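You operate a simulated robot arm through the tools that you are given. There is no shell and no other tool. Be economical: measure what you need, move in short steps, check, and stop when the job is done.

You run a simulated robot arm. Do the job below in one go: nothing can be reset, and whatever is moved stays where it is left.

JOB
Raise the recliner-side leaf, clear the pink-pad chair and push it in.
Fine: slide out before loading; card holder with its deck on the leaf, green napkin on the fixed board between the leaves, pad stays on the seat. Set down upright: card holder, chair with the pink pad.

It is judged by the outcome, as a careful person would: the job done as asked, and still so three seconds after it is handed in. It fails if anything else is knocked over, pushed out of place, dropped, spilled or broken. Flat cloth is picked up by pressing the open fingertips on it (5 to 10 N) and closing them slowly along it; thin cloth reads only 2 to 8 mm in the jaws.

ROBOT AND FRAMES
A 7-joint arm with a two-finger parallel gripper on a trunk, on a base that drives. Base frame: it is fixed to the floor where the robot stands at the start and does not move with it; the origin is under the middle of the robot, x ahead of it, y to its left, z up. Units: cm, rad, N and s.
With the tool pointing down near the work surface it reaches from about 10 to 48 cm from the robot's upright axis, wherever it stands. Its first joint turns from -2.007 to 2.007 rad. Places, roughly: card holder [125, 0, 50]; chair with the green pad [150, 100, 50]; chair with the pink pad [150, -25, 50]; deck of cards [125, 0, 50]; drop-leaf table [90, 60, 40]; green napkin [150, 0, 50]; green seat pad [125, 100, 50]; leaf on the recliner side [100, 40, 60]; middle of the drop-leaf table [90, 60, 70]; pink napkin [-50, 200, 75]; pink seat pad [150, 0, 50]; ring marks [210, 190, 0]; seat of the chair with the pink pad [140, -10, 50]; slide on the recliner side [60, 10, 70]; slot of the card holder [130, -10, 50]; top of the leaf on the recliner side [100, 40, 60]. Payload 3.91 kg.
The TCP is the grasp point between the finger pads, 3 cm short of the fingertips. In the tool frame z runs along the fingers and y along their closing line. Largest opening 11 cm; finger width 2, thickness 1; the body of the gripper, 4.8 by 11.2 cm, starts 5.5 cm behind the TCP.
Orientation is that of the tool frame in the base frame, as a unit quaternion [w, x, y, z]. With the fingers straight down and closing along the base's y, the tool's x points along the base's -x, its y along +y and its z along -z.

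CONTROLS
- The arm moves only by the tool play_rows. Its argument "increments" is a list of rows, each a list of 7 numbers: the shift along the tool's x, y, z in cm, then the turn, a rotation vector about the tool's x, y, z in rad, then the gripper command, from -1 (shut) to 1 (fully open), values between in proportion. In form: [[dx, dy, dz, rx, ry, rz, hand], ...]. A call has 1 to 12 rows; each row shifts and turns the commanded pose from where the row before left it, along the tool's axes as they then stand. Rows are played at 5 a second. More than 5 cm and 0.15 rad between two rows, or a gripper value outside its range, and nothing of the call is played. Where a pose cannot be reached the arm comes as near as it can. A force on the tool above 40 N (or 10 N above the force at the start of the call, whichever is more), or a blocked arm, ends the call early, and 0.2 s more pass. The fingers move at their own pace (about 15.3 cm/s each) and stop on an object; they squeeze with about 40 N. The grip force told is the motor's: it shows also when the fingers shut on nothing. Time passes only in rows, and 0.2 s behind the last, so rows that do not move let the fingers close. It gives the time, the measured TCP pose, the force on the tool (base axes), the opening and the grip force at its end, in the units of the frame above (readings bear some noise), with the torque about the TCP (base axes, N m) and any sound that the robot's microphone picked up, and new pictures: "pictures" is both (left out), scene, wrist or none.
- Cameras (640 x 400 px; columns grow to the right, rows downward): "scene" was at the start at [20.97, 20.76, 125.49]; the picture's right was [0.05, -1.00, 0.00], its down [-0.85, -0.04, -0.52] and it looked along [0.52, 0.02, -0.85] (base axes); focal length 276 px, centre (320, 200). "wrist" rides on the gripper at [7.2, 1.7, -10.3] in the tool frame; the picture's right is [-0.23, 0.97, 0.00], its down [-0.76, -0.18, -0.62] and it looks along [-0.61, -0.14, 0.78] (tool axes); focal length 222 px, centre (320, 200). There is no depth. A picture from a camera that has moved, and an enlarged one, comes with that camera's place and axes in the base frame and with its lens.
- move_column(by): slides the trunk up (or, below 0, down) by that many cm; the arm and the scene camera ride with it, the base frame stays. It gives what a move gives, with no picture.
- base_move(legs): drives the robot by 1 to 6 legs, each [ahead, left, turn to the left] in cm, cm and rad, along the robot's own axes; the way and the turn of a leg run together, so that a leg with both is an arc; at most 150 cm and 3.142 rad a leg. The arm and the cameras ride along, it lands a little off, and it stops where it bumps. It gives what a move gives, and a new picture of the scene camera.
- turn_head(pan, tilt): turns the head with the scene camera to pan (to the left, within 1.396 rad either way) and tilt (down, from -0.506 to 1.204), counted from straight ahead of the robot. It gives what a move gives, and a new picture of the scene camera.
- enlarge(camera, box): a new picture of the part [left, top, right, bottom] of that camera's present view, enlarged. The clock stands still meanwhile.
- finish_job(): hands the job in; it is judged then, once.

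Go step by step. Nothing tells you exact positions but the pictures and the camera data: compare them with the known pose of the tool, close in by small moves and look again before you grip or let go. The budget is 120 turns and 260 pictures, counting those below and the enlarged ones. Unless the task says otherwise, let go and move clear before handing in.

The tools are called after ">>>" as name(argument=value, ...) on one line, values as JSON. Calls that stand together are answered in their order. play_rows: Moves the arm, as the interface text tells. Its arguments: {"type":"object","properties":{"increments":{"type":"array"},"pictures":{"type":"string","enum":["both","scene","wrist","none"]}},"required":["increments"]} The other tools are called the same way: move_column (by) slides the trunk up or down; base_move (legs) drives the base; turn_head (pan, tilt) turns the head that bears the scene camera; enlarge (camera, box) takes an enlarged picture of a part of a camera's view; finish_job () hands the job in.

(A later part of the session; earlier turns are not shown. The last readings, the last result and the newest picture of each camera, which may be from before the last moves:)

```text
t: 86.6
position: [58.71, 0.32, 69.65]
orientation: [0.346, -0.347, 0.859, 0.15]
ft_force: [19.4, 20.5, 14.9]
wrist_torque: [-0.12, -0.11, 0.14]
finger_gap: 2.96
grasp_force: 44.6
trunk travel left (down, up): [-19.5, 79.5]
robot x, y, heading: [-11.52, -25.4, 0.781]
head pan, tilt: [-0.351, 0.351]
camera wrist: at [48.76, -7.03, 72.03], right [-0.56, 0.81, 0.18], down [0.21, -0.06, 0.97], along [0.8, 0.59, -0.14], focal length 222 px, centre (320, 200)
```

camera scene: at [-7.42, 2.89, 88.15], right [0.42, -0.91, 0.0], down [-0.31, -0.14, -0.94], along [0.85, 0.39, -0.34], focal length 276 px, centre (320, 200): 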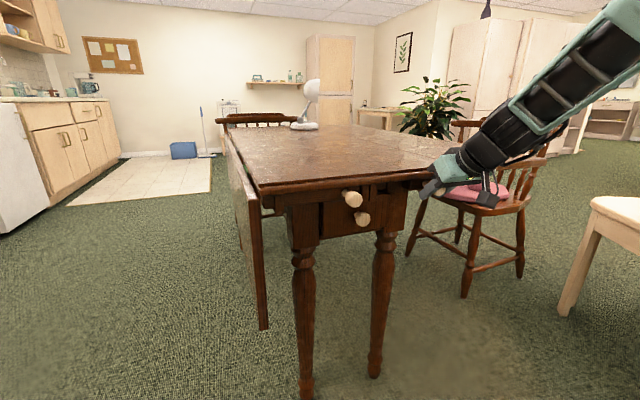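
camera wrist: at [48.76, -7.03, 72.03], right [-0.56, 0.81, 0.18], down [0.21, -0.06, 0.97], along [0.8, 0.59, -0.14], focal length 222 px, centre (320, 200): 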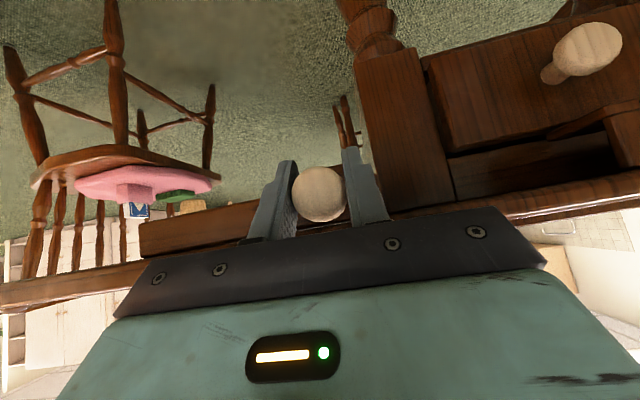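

>>> enlarge(camera="scene", box=[300, 120, 540, 270])

>>> enlarge(camera="wrist", box=[100, 120, 420, 320])

```text
2.67 times, centred on (420, 195) of scene
camera zoom: at [-7.31, 3.01, 88.12], right [0.42, -0.91, 0.0], down [-0.31, -0.14, -0.94], along [0.85, 0.39, -0.34], focal length 736 px, centre (53, 213)
```

zoom: 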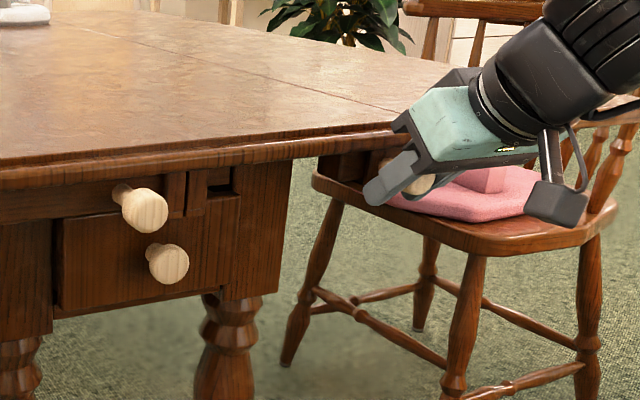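

```text
2.00 times, centred on (260, 220) of wrist
camera zoom: at [48.76, -7.03, 72.03], right [-0.56, 0.81, 0.18], down [0.21, -0.06, 0.97], along [0.8, 0.59, -0.14], focal length 444 px, centre (440, 160)
```

zoom: 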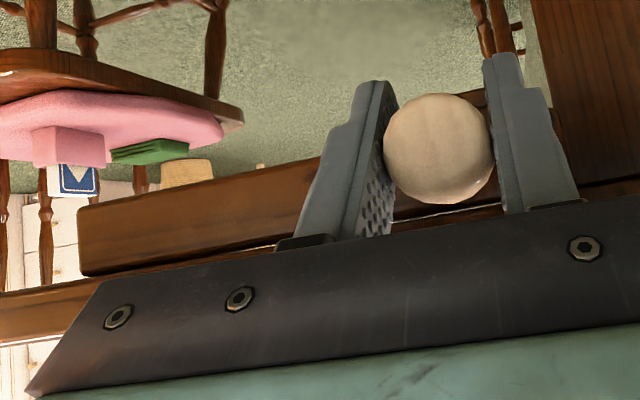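

>>> play_rows(increments=[[-0.05, -1.0, 0.15, 0, 0, 0, -0.7], [0, -0.8, 0, 0, 0, 0, -0.7]], pictures="none")

>>> play_rows(increments=[[0, -0.8, 0, 0, 0, 0, -0.7], [0, -0.8, 0, 0, 0, 0, -0.7]], pictures="wrist")

```text
t: 87.1
position: [59.08, 0.13, 69.71]
orientation: [0.342, -0.351, 0.857, 0.158]
ft_force: [-12.0, -2.0, 12.9]
wrist_torque: [-0.33, 0.67, -0.5]
finger_gap: 2.97
grasp_force: 45.0
trunk travel left (down, up): [-19.5, 79.5]
robot x, y, heading: [-11.17, -25.25, 0.782]
head pan, tilt: [-0.351, 0.351]
stopped in row 2: the force on the tool passed its limit (the readings are from after the stop); the commanded pose is now the measured one
```

```text
t: 87.5
position: [59.25, 0.2, 69.7]
orientation: [0.34, -0.355, 0.856, 0.163]
ft_force: [-15.1, -2.8, 10.8]
wrist_torque: [-0.23, 0.48, -0.8]
finger_gap: 2.99
grasp_force: 44.6
trunk travel left (down, up): [-19.5, 79.5]
robot x, y, heading: [-11.45, -25.42, 0.783]
head pan, tilt: [-0.351, 0.351]
stopped in row 1: the force on the tool passed its limit (the readings are from after the stop); the commanded pose is now the measured one
camera wrist: at [49.37, -7.65, 72.03], right [-0.58, 0.79, 0.19], down [0.23, -0.07, 0.97], along [0.78, 0.61, -0.14], focal length 222 px, centre (320, 200)
```

wrist: 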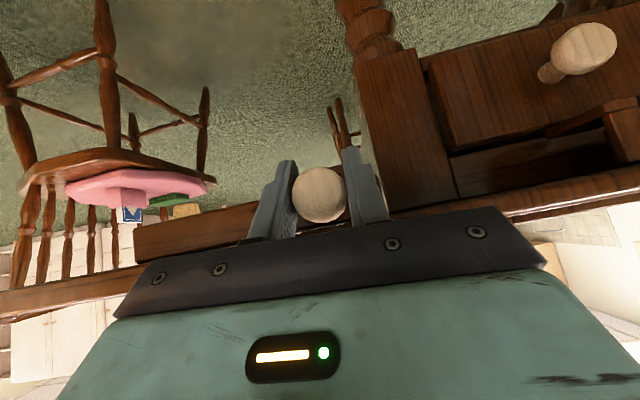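

The slide reached its stop. Release and withdraw; then look at the result.

>>> play_rows(increments=[[0, 0, 0, 0, 0, 0, -0.3], [0, 0, 0, 0, 0, 0, 0.1], [0, 0, -3, 0, 0, 0, 0.1], [0, 0, -4, 0, 0, 0, 0.1], [0, 0, -4, 0, 0, 0, 0.1], [-3, 0, -3, 0, 0, 0, 0.1], [-3, 0, -3, 0, 0, 0, 0.1], [-3, 0, -3, 0, 0, 0, 0.1]])

```text
t: 89.3
position: [54.53, -5.62, 89.91]
orientation: [0.339, -0.355, 0.856, 0.162]
ft_force: [0.4, -0.6, 0.2]
wrist_torque: [-0.01, 0.0, -0.02]
finger_gap: 6.04
grasp_force: 0.1
trunk travel left (down, up): [-19.5, 79.5]
robot x, y, heading: [-11.47, -25.59, 0.782]
head pan, tilt: [-0.351, 0.351]
camera scene: at [-7.43, 2.98, 88.12], right [0.42, -0.91, 0.0], down [-0.31, -0.14, -0.94], along [0.85, 0.39, -0.34], focal length 276 px, centre (320, 200)
camera wrist: at [44.76, -13.36, 92.37], right [-0.58, 0.79, 0.19], down [0.23, -0.07, 0.97], along [0.78, 0.61, -0.14], focal length 222 px, centre (320, 200)
```

scene: 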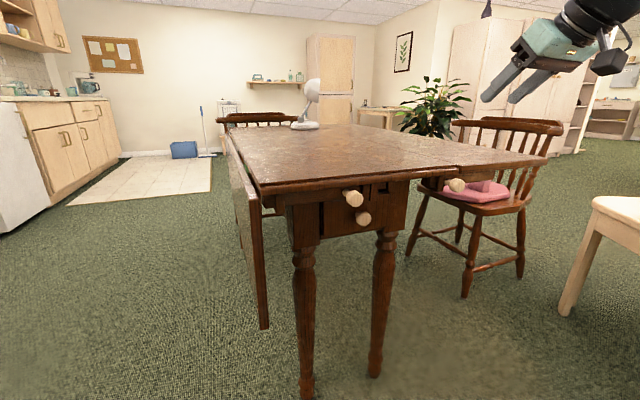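
wrist: 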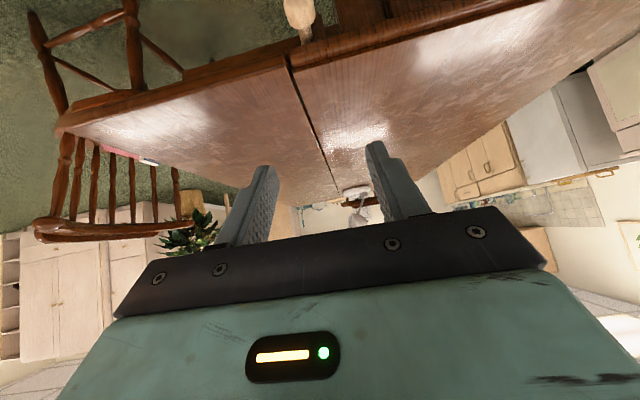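

Leaf up, slide out. To reach the chair I'll drive round the kitchen side of the table to the open floor beyond, in stages.

>>> base_move(legs=[[0, 80, 0], [100, 0, 0]])

>>> turn_head(pan=0, tilt=0.4)

```text
t: 98.2
position: [68.27, 118.03, 90.04]
orientation: [0.341, -0.349, 0.858, 0.159]
ft_force: [-0.3, -0.3, 0.2]
wrist_torque: [0.02, 0.03, 0.0]
finger_gap: 6.07
grasp_force: 0.1
trunk travel left (down, up): [-19.5, 79.5]
robot x, y, heading: [2.04, 99.08, 0.772]
head pan, tilt: [-0.351, 0.351]
camera scene: at [6.4, 127.42, 88.13], right [0.41, -0.91, 0.0], down [-0.31, -0.14, -0.94], along [0.86, 0.38, -0.34], focal length 276 px, centre (320, 200)
```

scene: 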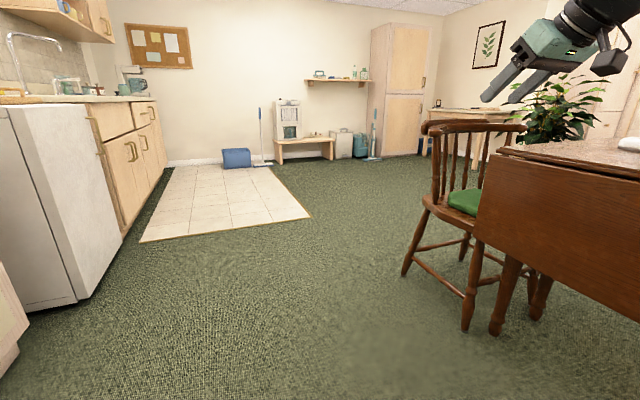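

```text
t: 99.1
position: [68.27, 118.02, 89.88]
orientation: [0.341, -0.349, 0.858, 0.159]
ft_force: [0.8, 0.3, -0.3]
wrist_torque: [0.03, 0.0, -0.02]
finger_gap: 6.08
grasp_force: 0.1
trunk travel left (down, up): [-19.5, 79.5]
robot x, y, heading: [2.22, 99.04, 0.768]
head pan, tilt: [0.0, 0.4]
camera scene: at [4.56, 130.07, 87.68], right [0.7, -0.72, 0.0], down [-0.28, -0.27, -0.92], along [0.66, 0.64, -0.39], focal length 276 px, centre (320, 200)
```

scene: 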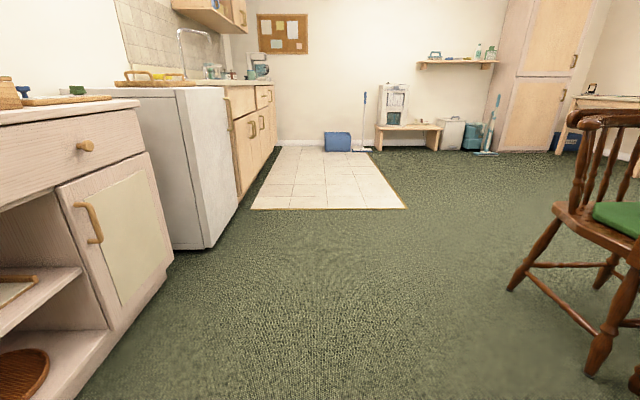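

>>> base_move(legs=[[150, 0, 0.015], [35, 0, 0], [0, -150, 0], [0, -25, 0]])

>>> turn_head(pan=-1.3, tilt=0.4)

```text
t: 116.9
position: [323.16, 117.57, 90.03]
orientation: [0.342, -0.338, 0.863, 0.154]
ft_force: [0.2, 0.1, 0.2]
wrist_torque: [-0.01, -0.01, 0.01]
finger_gap: 6.06
grasp_force: 0.1
trunk travel left (down, up): [-19.5, 79.5]
robot x, y, heading: [256.59, 100.41, 0.74]
head pan, tilt: [0.0, 0.4]
camera scene: at [259.91, 131.37, 87.67], right [0.68, -0.74, 0.0], down [-0.29, -0.26, -0.92], along [0.68, 0.62, -0.39], focal length 276 px, centre (320, 200)
```

scene: 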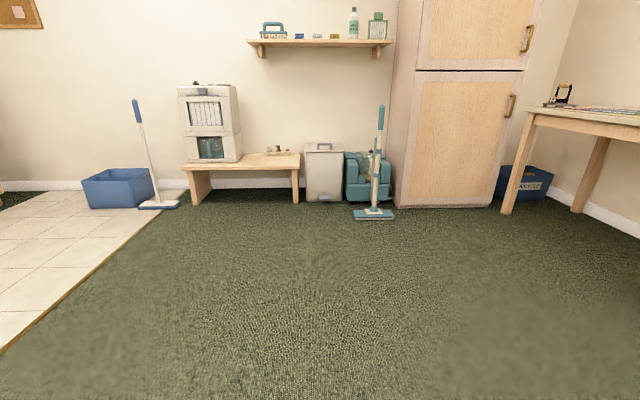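

```text
t: 118.4
position: [323.26, 117.65, 89.98]
orientation: [0.342, -0.338, 0.863, 0.155]
ft_force: [-0.5, 0.5, 0.2]
wrist_torque: [0.02, -0.01, 0.01]
finger_gap: 6.06
grasp_force: 0.1
trunk travel left (down, up): [-19.5, 79.5]
robot x, y, heading: [256.18, 100.25, 0.743]
head pan, tilt: [-1.3, 0.4]
camera scene: at [260.95, 120.21, 87.67], right [-0.53, -0.85, 0.0], down [-0.33, 0.21, -0.92], along [0.78, -0.49, -0.39], focal length 276 px, centre (320, 200)
```

scene: 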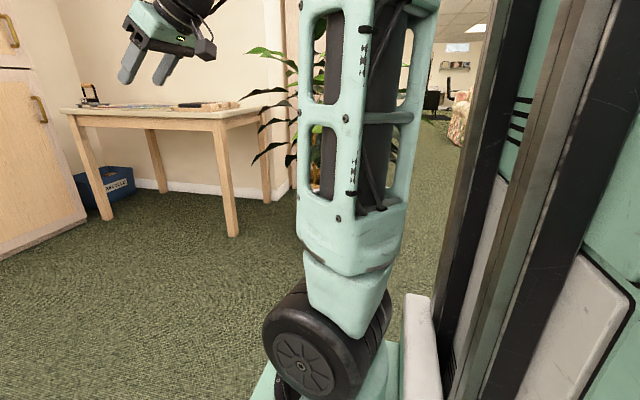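

>>> base_move(legs=[[0, 0, -1.55], [0, 0, -1.55]])

>>> turn_head(pan=-0.2, tilt=0.4)

```text
t: 126.3
position: [190.66, 80.23, 89.95]
orientation: [0.162, 0.855, 0.357, -0.34]
ft_force: [-0.3, -0.9, 0.0]
wrist_torque: [-0.03, 0.02, 0.03]
finger_gap: 6.03
grasp_force: 0.1
trunk travel left (down, up): [-19.5, 79.5]
robot x, y, heading: [256.36, 100.66, -2.349]
head pan, tilt: [-1.3, 0.4]
camera scene: at [252.92, 80.42, 87.67], right [0.49, 0.87, 0.0], down [0.34, -0.19, -0.92], along [-0.8, 0.45, -0.39], focal length 276 px, centre (320, 200)
```

scene: 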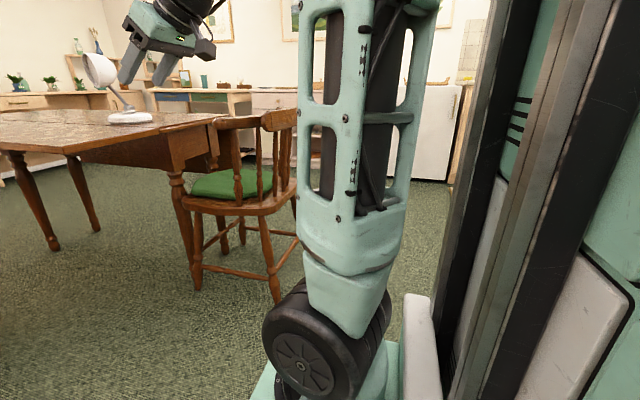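

```text
t: 127.7
position: [190.72, 80.25, 90.05]
orientation: [0.162, 0.855, 0.357, -0.339]
ft_force: [-0.4, 0.0, 0.3]
wrist_torque: [0.0, -0.02, 0.05]
finger_gap: 6.06
grasp_force: 0.0
trunk travel left (down, up): [-19.5, 79.5]
robot x, y, heading: [256.71, 100.6, -2.352]
head pan, tilt: [-0.201, 0.4]
camera scene: at [253.28, 70.75, 87.67], right [-0.55, 0.83, 0.0], down [0.32, 0.22, -0.92], along [-0.77, -0.51, -0.39], focal length 276 px, centre (320, 200)
```

scene: 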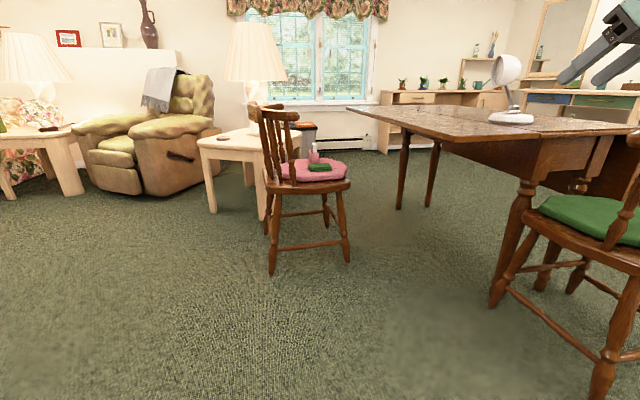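

From here the chair is well accessible. I drive in beside it, hand held high.

>>> base_move(legs=[[82, 0, 0]])

>>> turn_head(pan=-0.1, tilt=0.75)

>>> play_rows(increments=[[0, 0, 0, 0, 0, 0, 0.5]], pictures="wrist")

```text
t: 132.1
position: [131.62, 21.68, 89.97]
orientation: [0.161, 0.856, 0.354, -0.34]
ft_force: [0.0, 0.4, 0.7]
wrist_torque: [-0.01, 0.02, -0.04]
finger_gap: 6.05
grasp_force: 0.1
trunk travel left (down, up): [-19.5, 79.5]
robot x, y, heading: [197.77, 41.67, -2.36]
head pan, tilt: [-0.201, 0.4]
camera scene: at [194.14, 11.83, 87.67], right [-0.55, 0.84, 0.0], down [0.33, 0.21, -0.92], along [-0.77, -0.51, -0.39], focal length 276 px, centre (320, 200)
```

scene: 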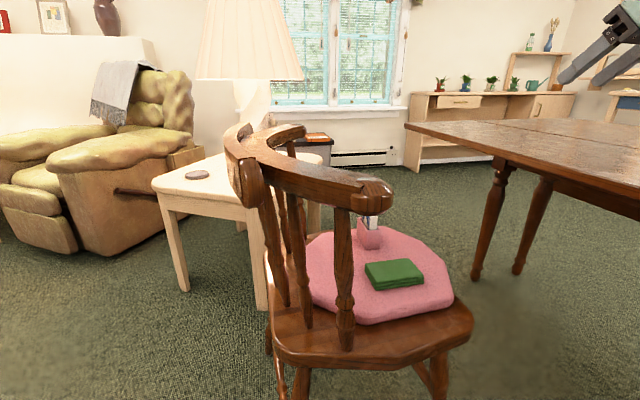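

```text
t: 132.9
position: [131.57, 21.63, 89.96]
orientation: [0.161, 0.856, 0.354, -0.341]
ft_force: [0.8, -0.3, 0.0]
wrist_torque: [0.01, 0.0, 0.02]
finger_gap: 6.07
grasp_force: 0.0
trunk travel left (down, up): [-19.5, 79.5]
robot x, y, heading: [197.59, 41.5, -2.359]
head pan, tilt: [-0.099, 0.75]
camera scene: at [195.44, 11.69, 84.57], right [-0.63, 0.78, 0.0], down [0.53, 0.43, -0.73], along [-0.57, -0.46, -0.68], focal length 276 px, centre (320, 200)
```

scene: 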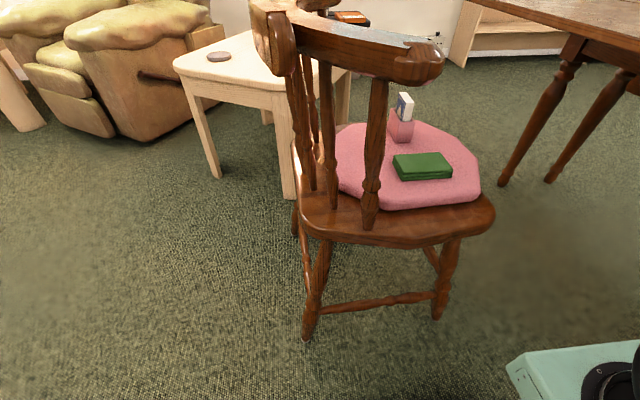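

```text
t: 133.3
position: [131.56, 21.58, 90.02]
orientation: [0.16, 0.856, 0.354, -0.339]
ft_force: [0.1, -0.1, 0.0]
wrist_torque: [0.01, -0.02, 0.0]
finger_gap: 8.26
grasp_force: 0.1
trunk travel left (down, up): [-19.5, 79.5]
robot x, y, heading: [197.52, 41.67, -2.359]
head pan, tilt: [-0.099, 0.75]
camera wrist: at [141.42, 29.51, 92.34], right [0.58, -0.79, 0.19], down [-0.23, 0.07, 0.97], along [-0.78, -0.61, -0.14], focal length 222 px, centre (320, 200)
```

wrist: 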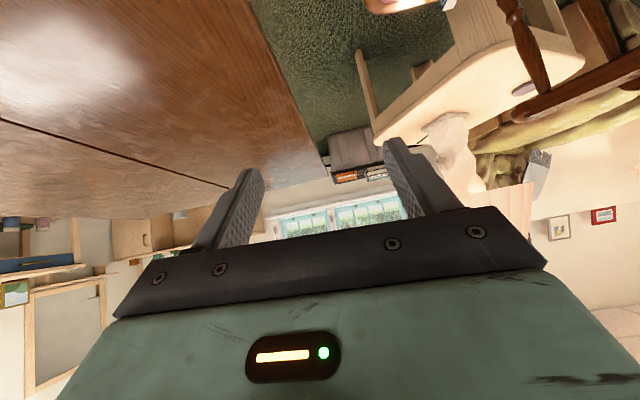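

The napkin is at about (144.7, −2, 50) and the card holder at (138, −10.5). I drive 12 cm closer and turn the hand to point down with fingers closing along the table's length.

>>> base_move(legs=[[12, 0, 0]])

>>> play_rows(increments=[[-1, 0, -1, 0, 0.131, 0, 1], [-1, 0, 0, 0, 0.131, 0, 1], [0, 1, 0, 0, 0.131, 0, 1], [0, 1, 0, 0, 0.131, 0, 1], [0, 1, 0, 0, 0.131, 0, 1], [0, 1, 0, 0, 0.131, 0, 1]], pictures="none")

>>> play_rows(increments=[[0, 0, 0, 0, 0, -0.143, 1], [0, 0, 0, 0, 0, -0.143, 1], [0, 0, 0, 0, 0, -0.143, 1], [0, 0, 0, 0, 0, -0.143, 1], [0, 0, 0, 0, 0, -0.143, 1], [0, 0, 0, 0, 0, -0.143, 1], [0, 0, 0, 0, 0, -0.143, 1], [0, 0, 0, 0, 0, -0.143, 1], [0, 0, 0, 0, 0, -0.143, 1], [0, 0, 0, 0, 0, -0.143, 1], [0, 0, 0, 0, 0, -0.143, 1]])

```text
t: 134.6
position: [123.11, 13.4, 90.02]
orientation: [0.161, 0.856, 0.355, -0.34]
ft_force: [-0.5, -0.3, -0.1]
wrist_torque: [0.01, 0.0, -0.01]
finger_gap: 8.28
grasp_force: 0.1
trunk travel left (down, up): [-19.5, 79.5]
robot x, y, heading: [189.49, 33.46, -2.359]
head pan, tilt: [-0.099, 0.75]
camera scene: at [187.04, 3.3, 84.56], right [-0.63, 0.78, 0.0], down [0.53, 0.43, -0.73], along [-0.57, -0.46, -0.68], focal length 276 px, centre (320, 200)
```

scene: 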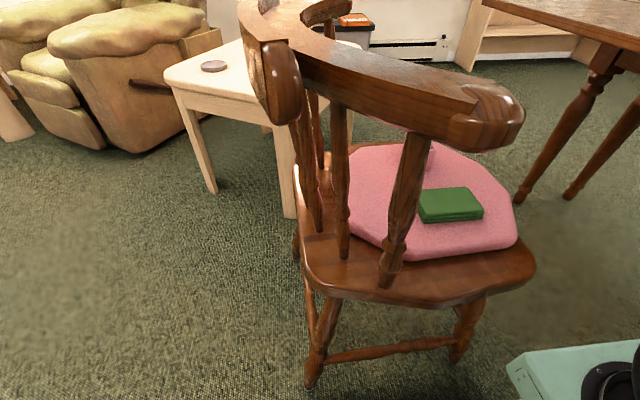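

```text
t: 136.0
position: [125.44, 9.88, 92.24]
orientation: [0.012, 0.921, 0.39, 0.015]
ft_force: [0.1, 0.4, -0.4]
wrist_torque: [-0.01, 0.02, -0.01]
finger_gap: 11.01
grasp_force: 0.0
trunk travel left (down, up): [-19.5, 79.5]
robot x, y, heading: [189.34, 33.42, -2.357]
head pan, tilt: [-0.099, 0.75]
```

```text
t: 138.4
position: [125.33, 9.91, 92.14]
orientation: [0.02, 0.373, 0.928, 0.001]
ft_force: [0.1, -1.4, 1.4]
wrist_torque: [0.01, 0.01, -0.03]
finger_gap: 11.0
grasp_force: 0.2
trunk travel left (down, up): [-19.5, 79.5]
robot x, y, heading: [189.29, 33.48, -2.355]
head pan, tilt: [-0.099, 0.75]
camera scene: at [187.04, 3.3, 84.56], right [-0.63, 0.78, 0.0], down [0.53, 0.43, -0.73], along [-0.57, -0.46, -0.68], focal length 276 px, centre (320, 200)
camera wrist: at [121.0, 16.3, 102.19], right [0.84, 0.55, 0.02], down [0.4, -0.65, 0.65], along [0.37, -0.53, -0.76], focal length 222 px, centre (320, 200)
```

scene: 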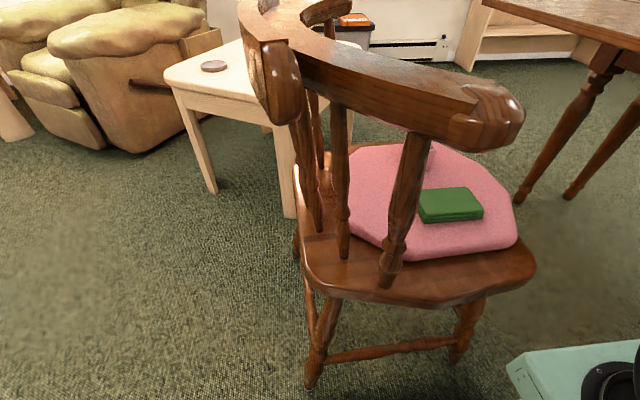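
wrist: 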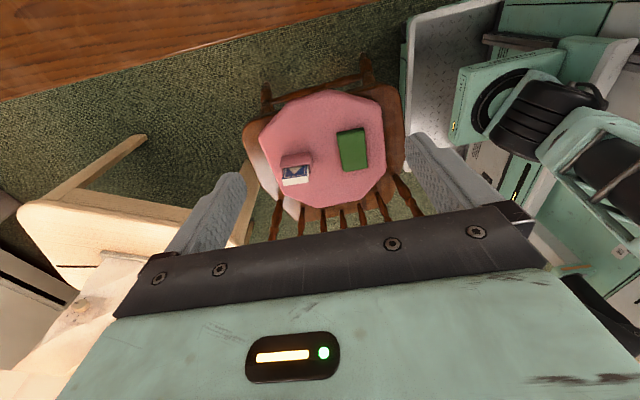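

Clear overhead view: napkin at about (144, −1), with its short side along my finger-closing line. I move above it and descend.

>>> play_rows(increments=[[-4.2, 1.1, 2, 0, 0, 0, 1], [-4.2, 1.1, 2, 0, 0, 0, 1], [-4.2, 1.1, 3, 0, 0, 0, 1], [-4.2, 1.1, 4, 0, 0, 0, 1], [-4.1, 1.1, 4, 0, 0, 0, 1], [0, 0, 4, 0, 0, 0, 1], [0, 0, 4, 0, 0, 0, 1]])

```text
refused: row 3 steps farther than a row can; nothing moved
```

>>> play_rows(increments=[[-4.2, 1.1, 2, 0, 0, 0, 1], [-4.2, 1.1, 2, 0, 0, 0, 1], [-4.2, 1.1, 2, 0, 0, 0, 1], [-4.2, 1.1, 2, 0, 0, 0, 1], [-4.1, 1.1, 2, 0, 0, 0, 1], [0, 0, 4.5, 0, 0, 0, 1], [0, 0, 4.5, 0, 0, 0, 1]])

```text
t: 140.0
position: [145.13, -0.98, 73.96]
orientation: [0.02, 0.374, 0.927, 0.001]
ft_force: [0.8, -0.3, -0.6]
wrist_torque: [-0.01, 0.01, 0.02]
finger_gap: 11.0
grasp_force: 0.1
trunk travel left (down, up): [-19.5, 79.5]
robot x, y, heading: [188.88, 33.19, -2.351]
head pan, tilt: [-0.099, 0.75]
camera scene: at [187.04, 3.3, 84.57], right [-0.63, 0.78, 0.0], down [0.53, 0.43, -0.73], along [-0.57, -0.46, -0.68], focal length 276 px, centre (320, 200)
camera wrist: at [140.76, 5.41, 83.89], right [0.84, 0.54, 0.02], down [0.4, -0.65, 0.65], along [0.37, -0.53, -0.76], focal length 222 px, centre (320, 200)
```

scene: 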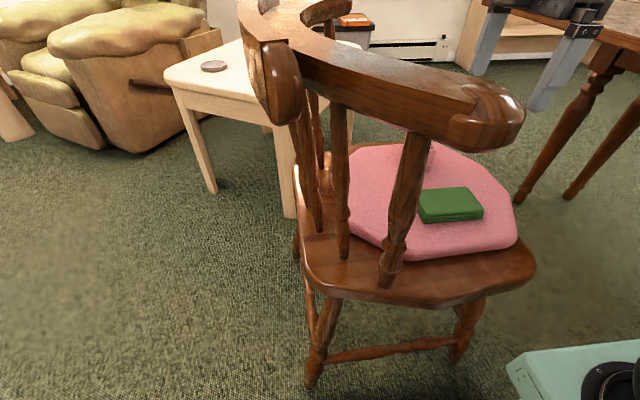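
wrist: 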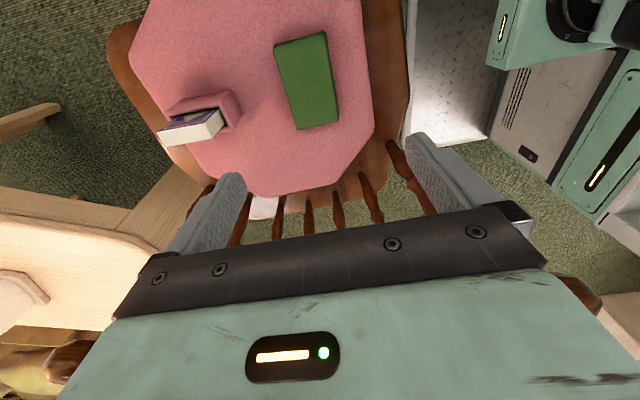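

>>> play_rows(increments=[[0.6, -0.4, 4.5, 0, 0, 0, 1], [0, 0, 4.5, 0, 0, 0, 1], [0, 0, 4.5, 0, 0, 0, 1], [0, 0, 4.5, 0, 0, 0, 1], [0, 0, 2, 0, 0, 0, 1]])

```text
t: 141.2
position: [145.11, -1.19, 53.9]
orientation: [0.019, 0.375, 0.927, 0.001]
ft_force: [0.5, 0.3, 0.1]
wrist_torque: [0.01, -0.01, 0.03]
finger_gap: 11.03
grasp_force: 0.0
trunk travel left (down, up): [-19.5, 79.5]
robot x, y, heading: [189.08, 33.03, -2.358]
head pan, tilt: [-0.099, 0.75]
camera scene: at [187.04, 3.3, 84.57], right [-0.63, 0.78, 0.0], down [0.53, 0.43, -0.73], along [-0.57, -0.46, -0.68], focal length 276 px, centre (320, 200)
camera wrist: at [140.61, 5.27, 63.85], right [0.84, 0.54, 0.02], down [0.4, -0.65, 0.65], along [0.37, -0.53, -0.76], focal length 222 px, centre (320, 200)
```

scene: 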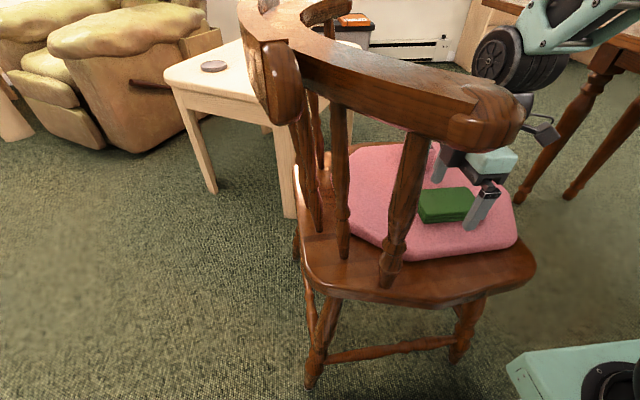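
wrist: 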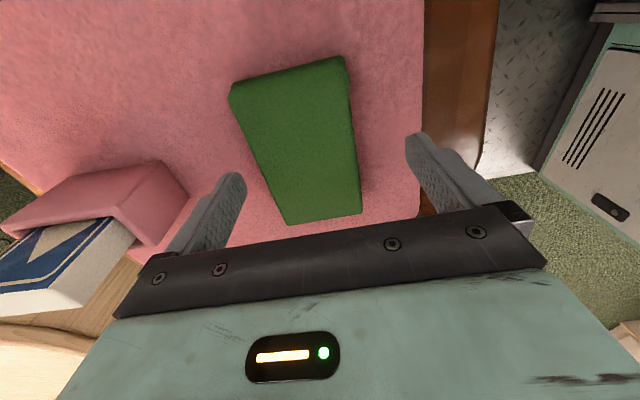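

>>> play_rows(increments=[[1.9, -0.7, 0, 0, 0, 0, 0.75], [0, 0, 1.2, 0, 0, 0, 0.75], [0, 0, 0.6, 0, 0, 0, 0.75]], pictures="wrist")

```text
t: 142.0
position: [143.16, -0.31, 52.13]
orientation: [0.019, 0.374, 0.927, 0.001]
ft_force: [0.3, 0.5, -0.4]
wrist_torque: [-0.02, -0.02, 0.0]
finger_gap: 9.58
grasp_force: 0.2
trunk travel left (down, up): [-19.5, 79.5]
robot x, y, heading: [188.92, 33.1, -2.359]
head pan, tilt: [-0.099, 0.75]
camera wrist: at [138.83, 6.1, 62.09], right [0.84, 0.54, 0.02], down [0.4, -0.65, 0.65], along [0.37, -0.53, -0.76], focal length 222 px, centre (320, 200)
```

wrist: 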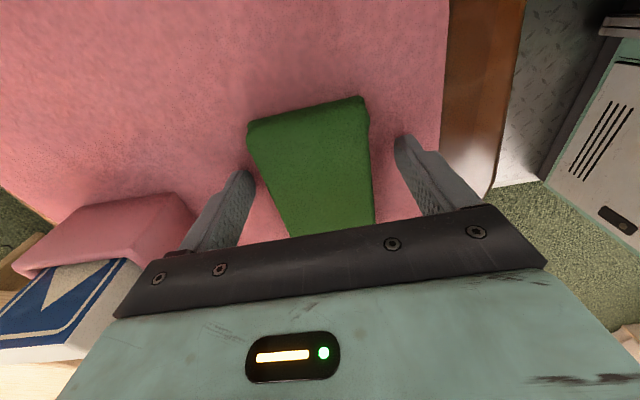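

>>> play_rows(increments=[[0, 0, 0.4, 0, 0, 0, 0.75], [0, 0, 0.3, 0, 0, 0, 0.75]], pictures="none")

>>> play_rows(increments=[[0, 0, 0.3, 0, 0, 0, 0.75], [0, 0, 0, 0, 0, 0, 0.75]], pictures="none")

```text
t: 142.8
position: [143.01, -0.47, 51.58]
orientation: [0.017, 0.375, 0.927, -0.004]
ft_force: [5.5, 6.5, 24.3]
wrist_torque: [-0.54, 0.89, -0.06]
finger_gap: 9.2
grasp_force: 0.1
trunk travel left (down, up): [-19.5, 79.5]
robot x, y, heading: [189.22, 33.18, -2.356]
head pan, tilt: [-0.099, 0.75]
stopped in row 2: the force on the tool passed its limit (the readings are from after the stop); the commanded pose is now the measured one
```

```text
t: 143.1
position: [143.09, -0.46, 51.69]
orientation: [0.016, 0.374, 0.927, -0.006]
ft_force: [6.9, 7.5, 23.9]
wrist_torque: [-0.23, 0.55, -0.06]
finger_gap: 9.16
grasp_force: 0.0
trunk travel left (down, up): [-19.5, 79.5]
robot x, y, heading: [189.17, 33.51, -2.355]
head pan, tilt: [-0.099, 0.75]
stopped in row 1: the force on the tool passed its limit (the readings are from after the stop); the commanded pose is now the measured one
```

Contact with the pad at fingertip z≈48.7. Lift a hair and close slowly on the napkin.

>>> play_rows(increments=[[0, 0, -0.25, 0, 0, 0, 0.65], [0, 0, 0, 0, 0, 0, 0.45], [0, 0, 0, 0, 0, 0, 0.25], [0, 0, 0, 0, 0, 0, 0.05], [0, 0, 0, 0, 0, 0, -0.15], [0, 0, 0, 0, 0, 0, -0.35], [0, 0, 0, 0, 0, 0, -0.55], [0, 0, 0, 0, 0, 0, -0.75], [0, 0, 0, 0, 0, 0, -0.9], [0, 0, 0, 0, 0, 0, -1], [0, 0, 0, 0, 0, 0, -1]], pictures="wrist")

```text
t: 145.5
position: [142.93, -0.55, 51.84]
orientation: [0.017, 0.374, 0.927, -0.005]
ft_force: [-0.6, 0.6, -0.6]
wrist_torque: [0.0, 0.01, -0.03]
finger_gap: 6.88
grasp_force: 39.7
trunk travel left (down, up): [-19.5, 79.5]
robot x, y, heading: [189.46, 32.74, -2.36]
head pan, tilt: [-0.099, 0.75]
camera wrist: at [138.75, 6.04, 61.87], right [0.84, 0.54, 0.01], down [0.41, -0.64, 0.65], along [0.36, -0.54, -0.76], focal length 222 px, centre (320, 200)
```

wrist: 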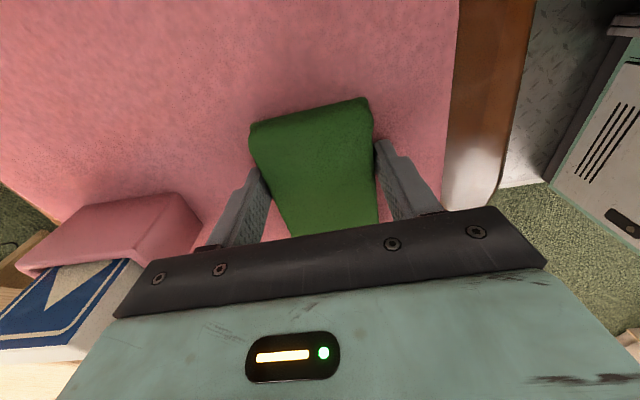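

Napkin held across its short side (6.9 cm). Lift straight up and check.

>>> play_rows(increments=[[0, 0, -1, 0, 0, 0, -1], [0, 0, -2, 0, 0, 0, -1], [0, 0, -3, 0, 0, 0, -1], [0, 0, -3, 0, 0, 0, -1]], pictures="both")

```text
t: 146.5
position: [142.77, -0.3, 60.74]
orientation: [0.016, 0.374, 0.927, -0.004]
ft_force: [-0.3, 0.0, -0.9]
wrist_torque: [-0.02, 0.01, -0.02]
finger_gap: 6.85
grasp_force: 39.6
trunk travel left (down, up): [-19.5, 79.5]
robot x, y, heading: [189.4, 33.08, -2.356]
head pan, tilt: [-0.099, 0.75]
camera scene: at [187.05, 3.31, 84.56], right [-0.63, 0.78, 0.0], down [0.53, 0.43, -0.73], along [-0.57, -0.46, -0.68], focal length 276 px, centre (320, 200)
camera wrist: at [138.55, 6.2, 70.77], right [0.84, 0.54, 0.01], down [0.41, -0.64, 0.65], along [0.36, -0.54, -0.76], focal length 222 px, centre (320, 200)
```

scene: 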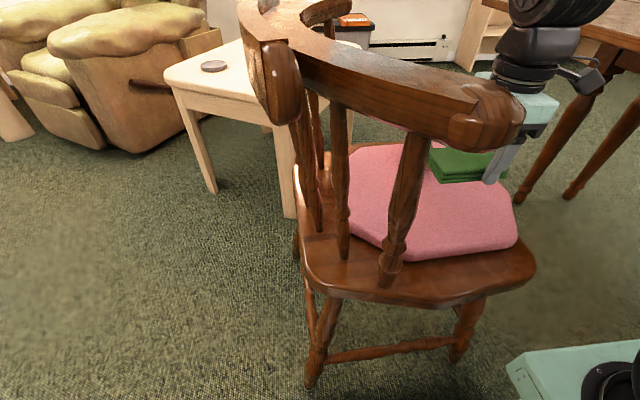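
wrist: 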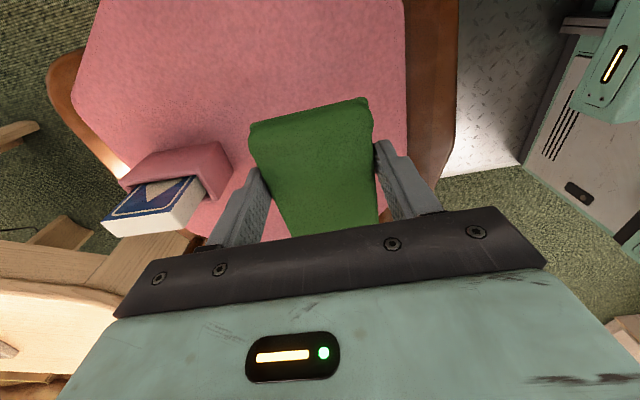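

Napkin is secure and the holder undisturbed. The board's middle is out of reach from this side, so I'll carry the napkin high around to the kitchen side, where I can reach the fixed board.

>>> play_rows(increments=[[0, 0, -5, 0, 0, 0, -1], [0, 0, -5, 0, 0, 0, -1], [0, 0, -5, 0, 0, 0, -1], [0, 0, -5, 0, 0, 0, -1], [0, 0, -5, 0, 0, 0, -1], [0, 0, -5, 0, 0, 0, -1]], pictures="none")

>>> move_column(by=18)

>>> base_move(legs=[[-95, 0, 0], [0, -150, 0], [0, -30, 0]])

```text
t: 147.9
position: [141.89, 0.44, 90.81]
orientation: [0.017, 0.374, 0.927, -0.005]
ft_force: [0.1, 0.2, -0.6]
wrist_torque: [0.02, -0.01, -0.02]
finger_gap: 6.87
grasp_force: 40.0
trunk travel left (down, up): [-19.5, 79.5]
robot x, y, heading: [189.06, 32.94, -2.356]
head pan, tilt: [-0.099, 0.75]
```

```text
t: 149.9
position: [141.81, 0.38, 108.7]
orientation: [0.017, 0.374, 0.927, -0.005]
ft_force: [0.6, -0.6, 0.0]
wrist_torque: [-0.02, 0.03, 0.01]
finger_gap: 6.87
grasp_force: 40.1
trunk travel left (down, up): [-37.5, 61.5]
robot x, y, heading: [189.08, 33.38, -2.356]
head pan, tilt: [-0.099, 0.75]
```

```text
t: 163.6
position: [80.66, 198.45, 108.68]
orientation: [0.017, 0.385, 0.923, -0.005]
ft_force: [-0.4, 1.0, -1.5]
wrist_torque: [0.01, 0.0, -0.01]
finger_gap: 6.88
grasp_force: 40.3
trunk travel left (down, up): [-37.5, 61.5]
robot x, y, heading: [128.45, 229.91, -2.377]
head pan, tilt: [-0.099, 0.75]
camera scene: at [125.84, 200.23, 102.56], right [-0.61, 0.79, 0.0], down [0.54, 0.42, -0.73], along [-0.58, -0.45, -0.68], focal length 276 px, centre (320, 200)
```

scene: 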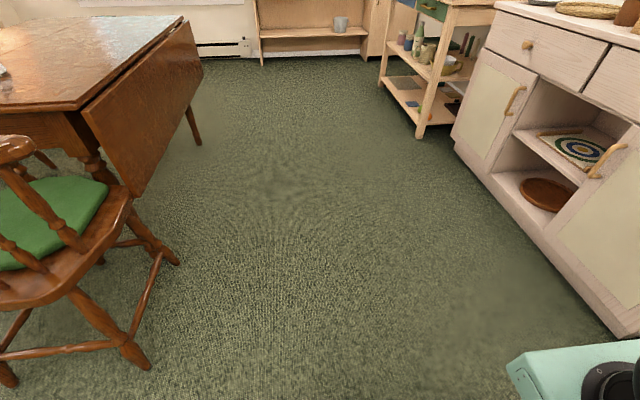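

>>> base_move(legs=[[0, 0, 0.02], [142, 0, 0], [0, 0, 1.571]])

>>> turn_head(pan=-0.2, tilt=0.7)

```text
t: 174.8
position: [60.54, 84.76, 108.78]
orientation: [0.015, -0.383, 0.924, 0.008]
ft_force: [-1.3, 0.4, 0.0]
wrist_torque: [-0.01, 0.01, 0.0]
finger_gap: 6.85
grasp_force: 39.7
trunk travel left (down, up): [-37.5, 61.5]
robot x, y, heading: [28.36, 132.33, -0.803]
head pan, tilt: [-0.099, 0.75]
camera scene: at [58.31, 129.91, 102.56], right [-0.79, -0.62, 0.0], down [-0.42, 0.54, -0.73], along [0.45, -0.57, -0.68], focal length 276 px, centre (320, 200)
```

scene: 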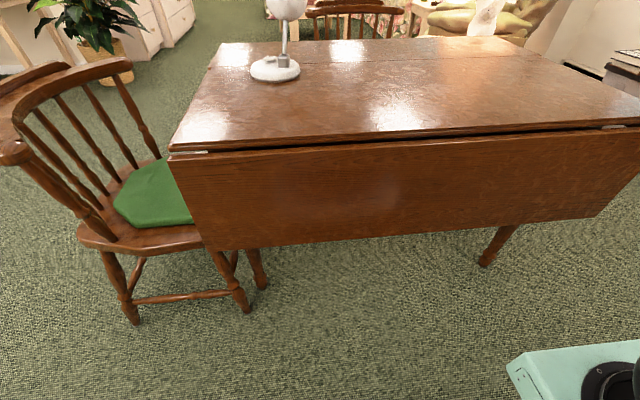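

```text
t: 175.4
position: [60.46, 84.73, 108.79]
orientation: [0.015, -0.383, 0.923, 0.008]
ft_force: [-0.6, -0.9, -0.8]
wrist_torque: [0.01, 0.0, -0.02]
finger_gap: 6.88
grasp_force: 39.8
trunk travel left (down, up): [-37.5, 61.5]
robot x, y, heading: [28.58, 132.34, -0.805]
head pan, tilt: [-0.201, 0.7]
camera scene: at [57.74, 129.26, 102.99], right [-0.84, -0.54, 0.0], down [-0.35, 0.54, -0.76], along [0.41, -0.65, -0.64], focal length 276 px, centre (320, 200)
```

scene: 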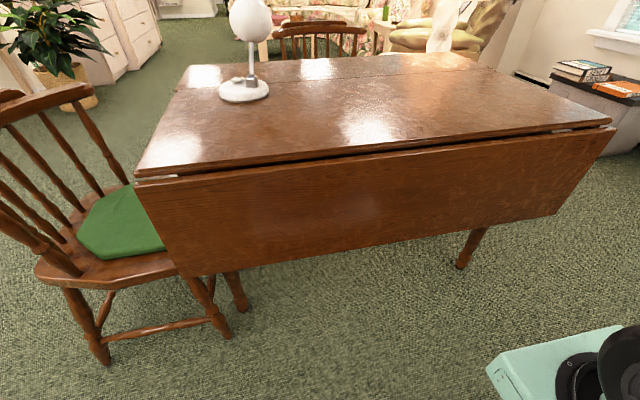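

>>> base_move(legs=[[28, 0, 0.015]])

>>> play_rows(increments=[[0, 0, 4, 0, 0, 0, -1], [0, 0, 4, 0, 0, 0, -1], [0, 0, 4, 0, 0, 0, -1], [0, 0, 4, 0, 0, 0, -1], [0, 0, 4, 0, 0, 0, -1]])

```text
t: 177.4
position: [80.8, 65.05, 108.72]
orientation: [0.015, -0.39, 0.92, 0.009]
ft_force: [0.1, -0.1, -0.5]
wrist_torque: [0.03, 0.0, 0.01]
finger_gap: 6.88
grasp_force: 40.8
trunk travel left (down, up): [-37.5, 61.5]
robot x, y, heading: [48.18, 112.1, -0.791]
head pan, tilt: [-0.201, 0.7]
camera scene: at [77.33, 109.67, 102.99], right [-0.84, -0.55, 0.0], down [-0.35, 0.54, -0.76], along [0.42, -0.64, -0.64], focal length 276 px, centre (320, 200)
```

scene: 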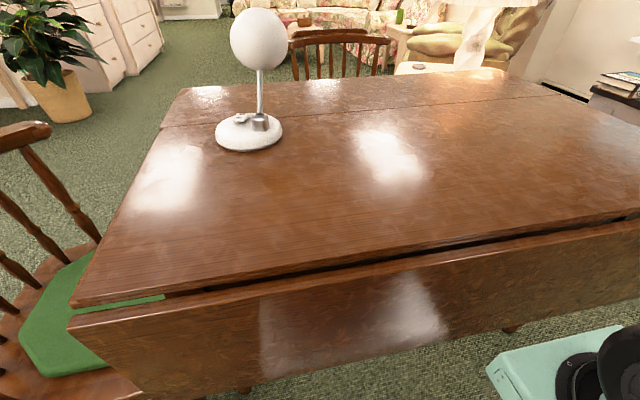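

```text
t: 178.6
position: [81.08, 65.64, 88.7]
orientation: [0.016, -0.39, 0.921, 0.008]
ft_force: [-0.2, 0.5, -0.9]
wrist_torque: [0.03, -0.02, -0.04]
finger_gap: 6.85
grasp_force: 39.8
trunk travel left (down, up): [-37.5, 61.5]
robot x, y, heading: [47.96, 112.64, -0.788]
head pan, tilt: [-0.201, 0.7]
camera scene: at [77.33, 109.67, 102.99], right [-0.84, -0.55, 0.0], down [-0.35, 0.54, -0.76], along [0.42, -0.64, -0.64], focal length 276 px, centre (320, 200)
camera wrist: at [74.69, 61.31, 98.76], right [-0.54, 0.84, 0.01], down [0.64, 0.41, 0.65], along [0.54, 0.36, -0.76], focal length 222 px, centre (320, 200)
```

scene: 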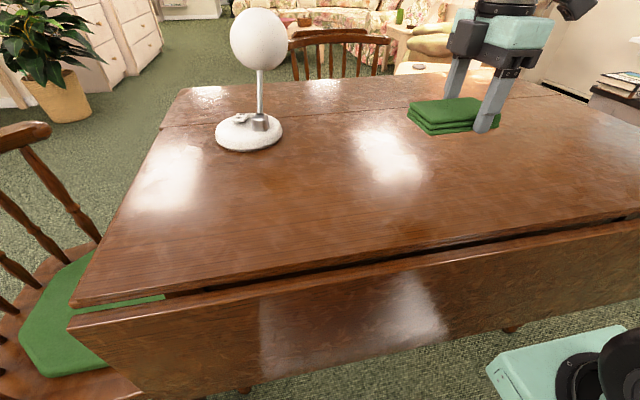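
wrist: 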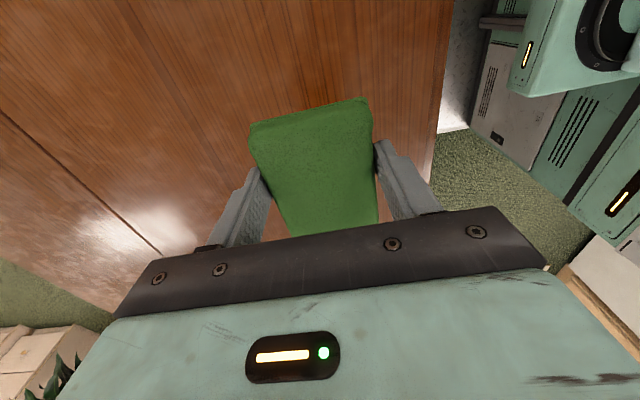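

Over the fixed board now. Centre a bit more and lower.

>>> play_rows(increments=[[0, -3, 3, 0, 0, 0, -1], [0, -3, 3, 0, 0, 0, -1], [0, 0, 3, 0, 0, 0, -1], [0, 0, 1.2, 0, 0, 0, -1]], pictures="none")

>>> play_rows(increments=[[0, 0, 0.4, 0, 0, 0, -1], [0, 0, 0.4, 0, 0, 0, -1]], pictures="scene")

```text
t: 179.6
position: [85.81, 61.66, 78.53]
orientation: [0.015, -0.39, 0.921, 0.008]
ft_force: [0.0, -0.5, 1.2]
wrist_torque: [-0.02, 0.01, -0.01]
finger_gap: 6.87
grasp_force: 40.3
trunk travel left (down, up): [-37.5, 61.5]
robot x, y, heading: [48.22, 112.68, -0.792]
head pan, tilt: [-0.201, 0.7]
```

```text
t: 180.2
position: [85.73, 61.83, 77.67]
orientation: [0.015, -0.39, 0.921, 0.009]
ft_force: [0.0, -0.4, -0.1]
wrist_torque: [0.0, 0.03, 0.0]
finger_gap: 6.86
grasp_force: 39.8
trunk travel left (down, up): [-37.5, 61.5]
robot x, y, heading: [48.35, 112.52, -0.792]
head pan, tilt: [-0.201, 0.7]
camera scene: at [77.33, 109.67, 102.99], right [-0.84, -0.55, 0.0], down [-0.35, 0.54, -0.76], along [0.42, -0.64, -0.64], focal length 276 px, centre (320, 200)
```

scene: 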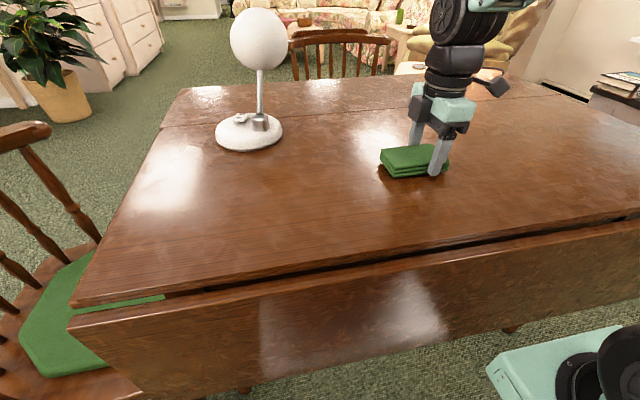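

>>> play_rows(increments=[[0, 0, 0.3, 0, 0, 0, -1], [0, 0, 0.3, 0, 0, 0, -1]], pictures="none")

>>> play_rows(increments=[[0, 0, 0.3, 0, 0, 0, -1], [0, 0, 0.2, 0, 0, 0, -1]], pictures="none")

```text
t: 180.8
position: [85.76, 61.91, 77.05]
orientation: [0.016, -0.39, 0.92, 0.008]
ft_force: [-0.1, 1.4, 0.1]
wrist_torque: [0.03, -0.04, 0.04]
finger_gap: 6.87
grasp_force: 40.7
trunk travel left (down, up): [-37.5, 61.5]
robot x, y, heading: [47.78, 112.49, -0.789]
head pan, tilt: [-0.201, 0.7]
```

```text
t: 181.4
position: [85.8, 61.78, 77.06]
orientation: [0.017, -0.389, 0.921, 0.006]
ft_force: [-6.2, 6.4, 22.6]
wrist_torque: [0.47, 0.25, 0.12]
finger_gap: 6.87
grasp_force: 40.2
trunk travel left (down, up): [-37.5, 61.5]
robot x, y, heading: [47.86, 112.71, -0.789]
head pan, tilt: [-0.201, 0.7]
stopped in row 2: the force on the tool passed its limit (the readings are from after the stop); the commanded pose is now the measured one
```

Contact with the board. Release gently and rise.

>>> play_rows(increments=[[0, 0, -0.2, 0, 0, 0, 0.3], [0, 0, 0, 0, 0, 0, 0.5], [0, 0, 0, 0, 0, 0, 0.8], [0, 0, -3, 0, 0, 0, 0.8], [0, 0, -5, 0, 0, 0, 0.8], [0, 0, -5, 0, 0, 0, 0.8], [0, 0, -5, 0, 0, 0, 0.8], [0, 0, -5, 0, 0, 0, 0.8], [0, 0, -5, 0, 0, 0, 0.8]])

```text
t: 183.4
position: [84.86, 61.03, 105.29]
orientation: [0.016, -0.389, 0.921, 0.008]
ft_force: [0.2, 0.0, -0.1]
wrist_torque: [0.01, -0.01, 0.0]
finger_gap: 9.89
grasp_force: 0.0
trunk travel left (down, up): [-37.5, 61.5]
robot x, y, heading: [48.02, 112.17, -0.788]
head pan, tilt: [-0.201, 0.7]
camera scene: at [77.33, 109.66, 102.98], right [-0.84, -0.55, 0.0], down [-0.35, 0.54, -0.76], along [0.42, -0.64, -0.64], focal length 276 px, centre (320, 200)
camera wrist: at [78.38, 56.78, 115.39], right [-0.54, 0.84, 0.01], down [0.64, 0.41, 0.65], along [0.54, 0.36, -0.76], focal length 222 px, centre (320, 200)
```

scene: 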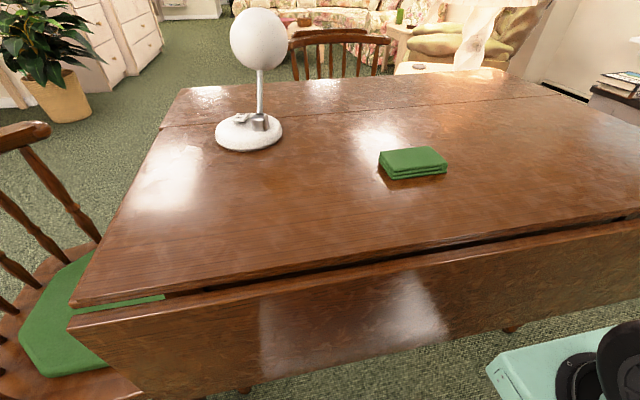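
wrist: 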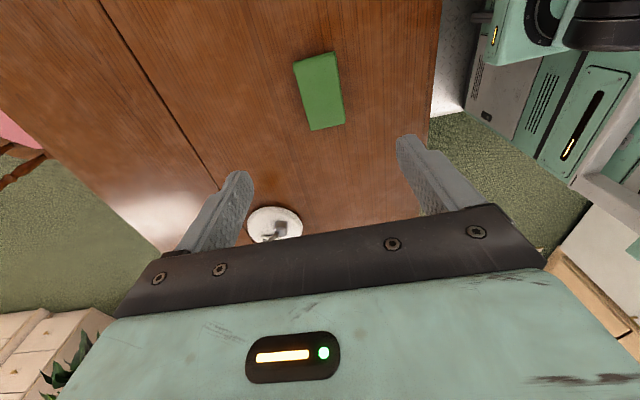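

Napkin sits neatly on the fixed board. Back round to the chair for the card holder.

>>> base_move(legs=[[-27, 0, 0], [0, 0, -1.568], [-142, 0, 0], [0, 150, 0], [0, 27, 0]])

```text
t: 204.3
position: [195.58, 61.36, 105.39]
orientation: [0.016, 0.4, 0.916, -0.007]
ft_force: [-0.3, -1.2, 0.7]
wrist_torque: [0.0, 0.02, 0.01]
finger_gap: 9.91
grasp_force: 0.2
trunk travel left (down, up): [-37.5, 61.5]
robot x, y, heading: [249.08, 95.46, -2.418]
head pan, tilt: [-0.201, 0.7]
camera scene: at [244.49, 66.21, 102.99], right [-0.5, 0.86, 0.0], down [0.56, 0.32, -0.76], along [-0.66, -0.38, -0.64], focal length 276 px, centre (320, 200)
```

scene: 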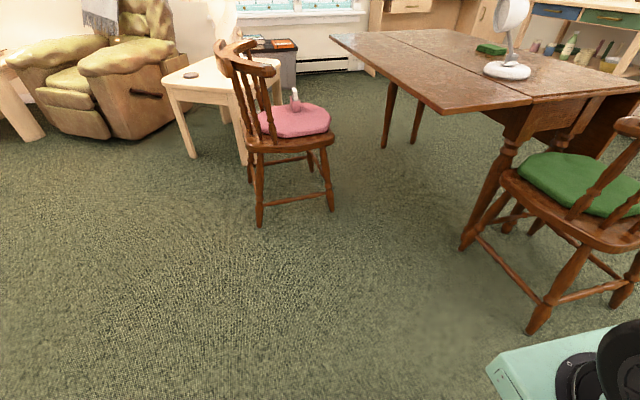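

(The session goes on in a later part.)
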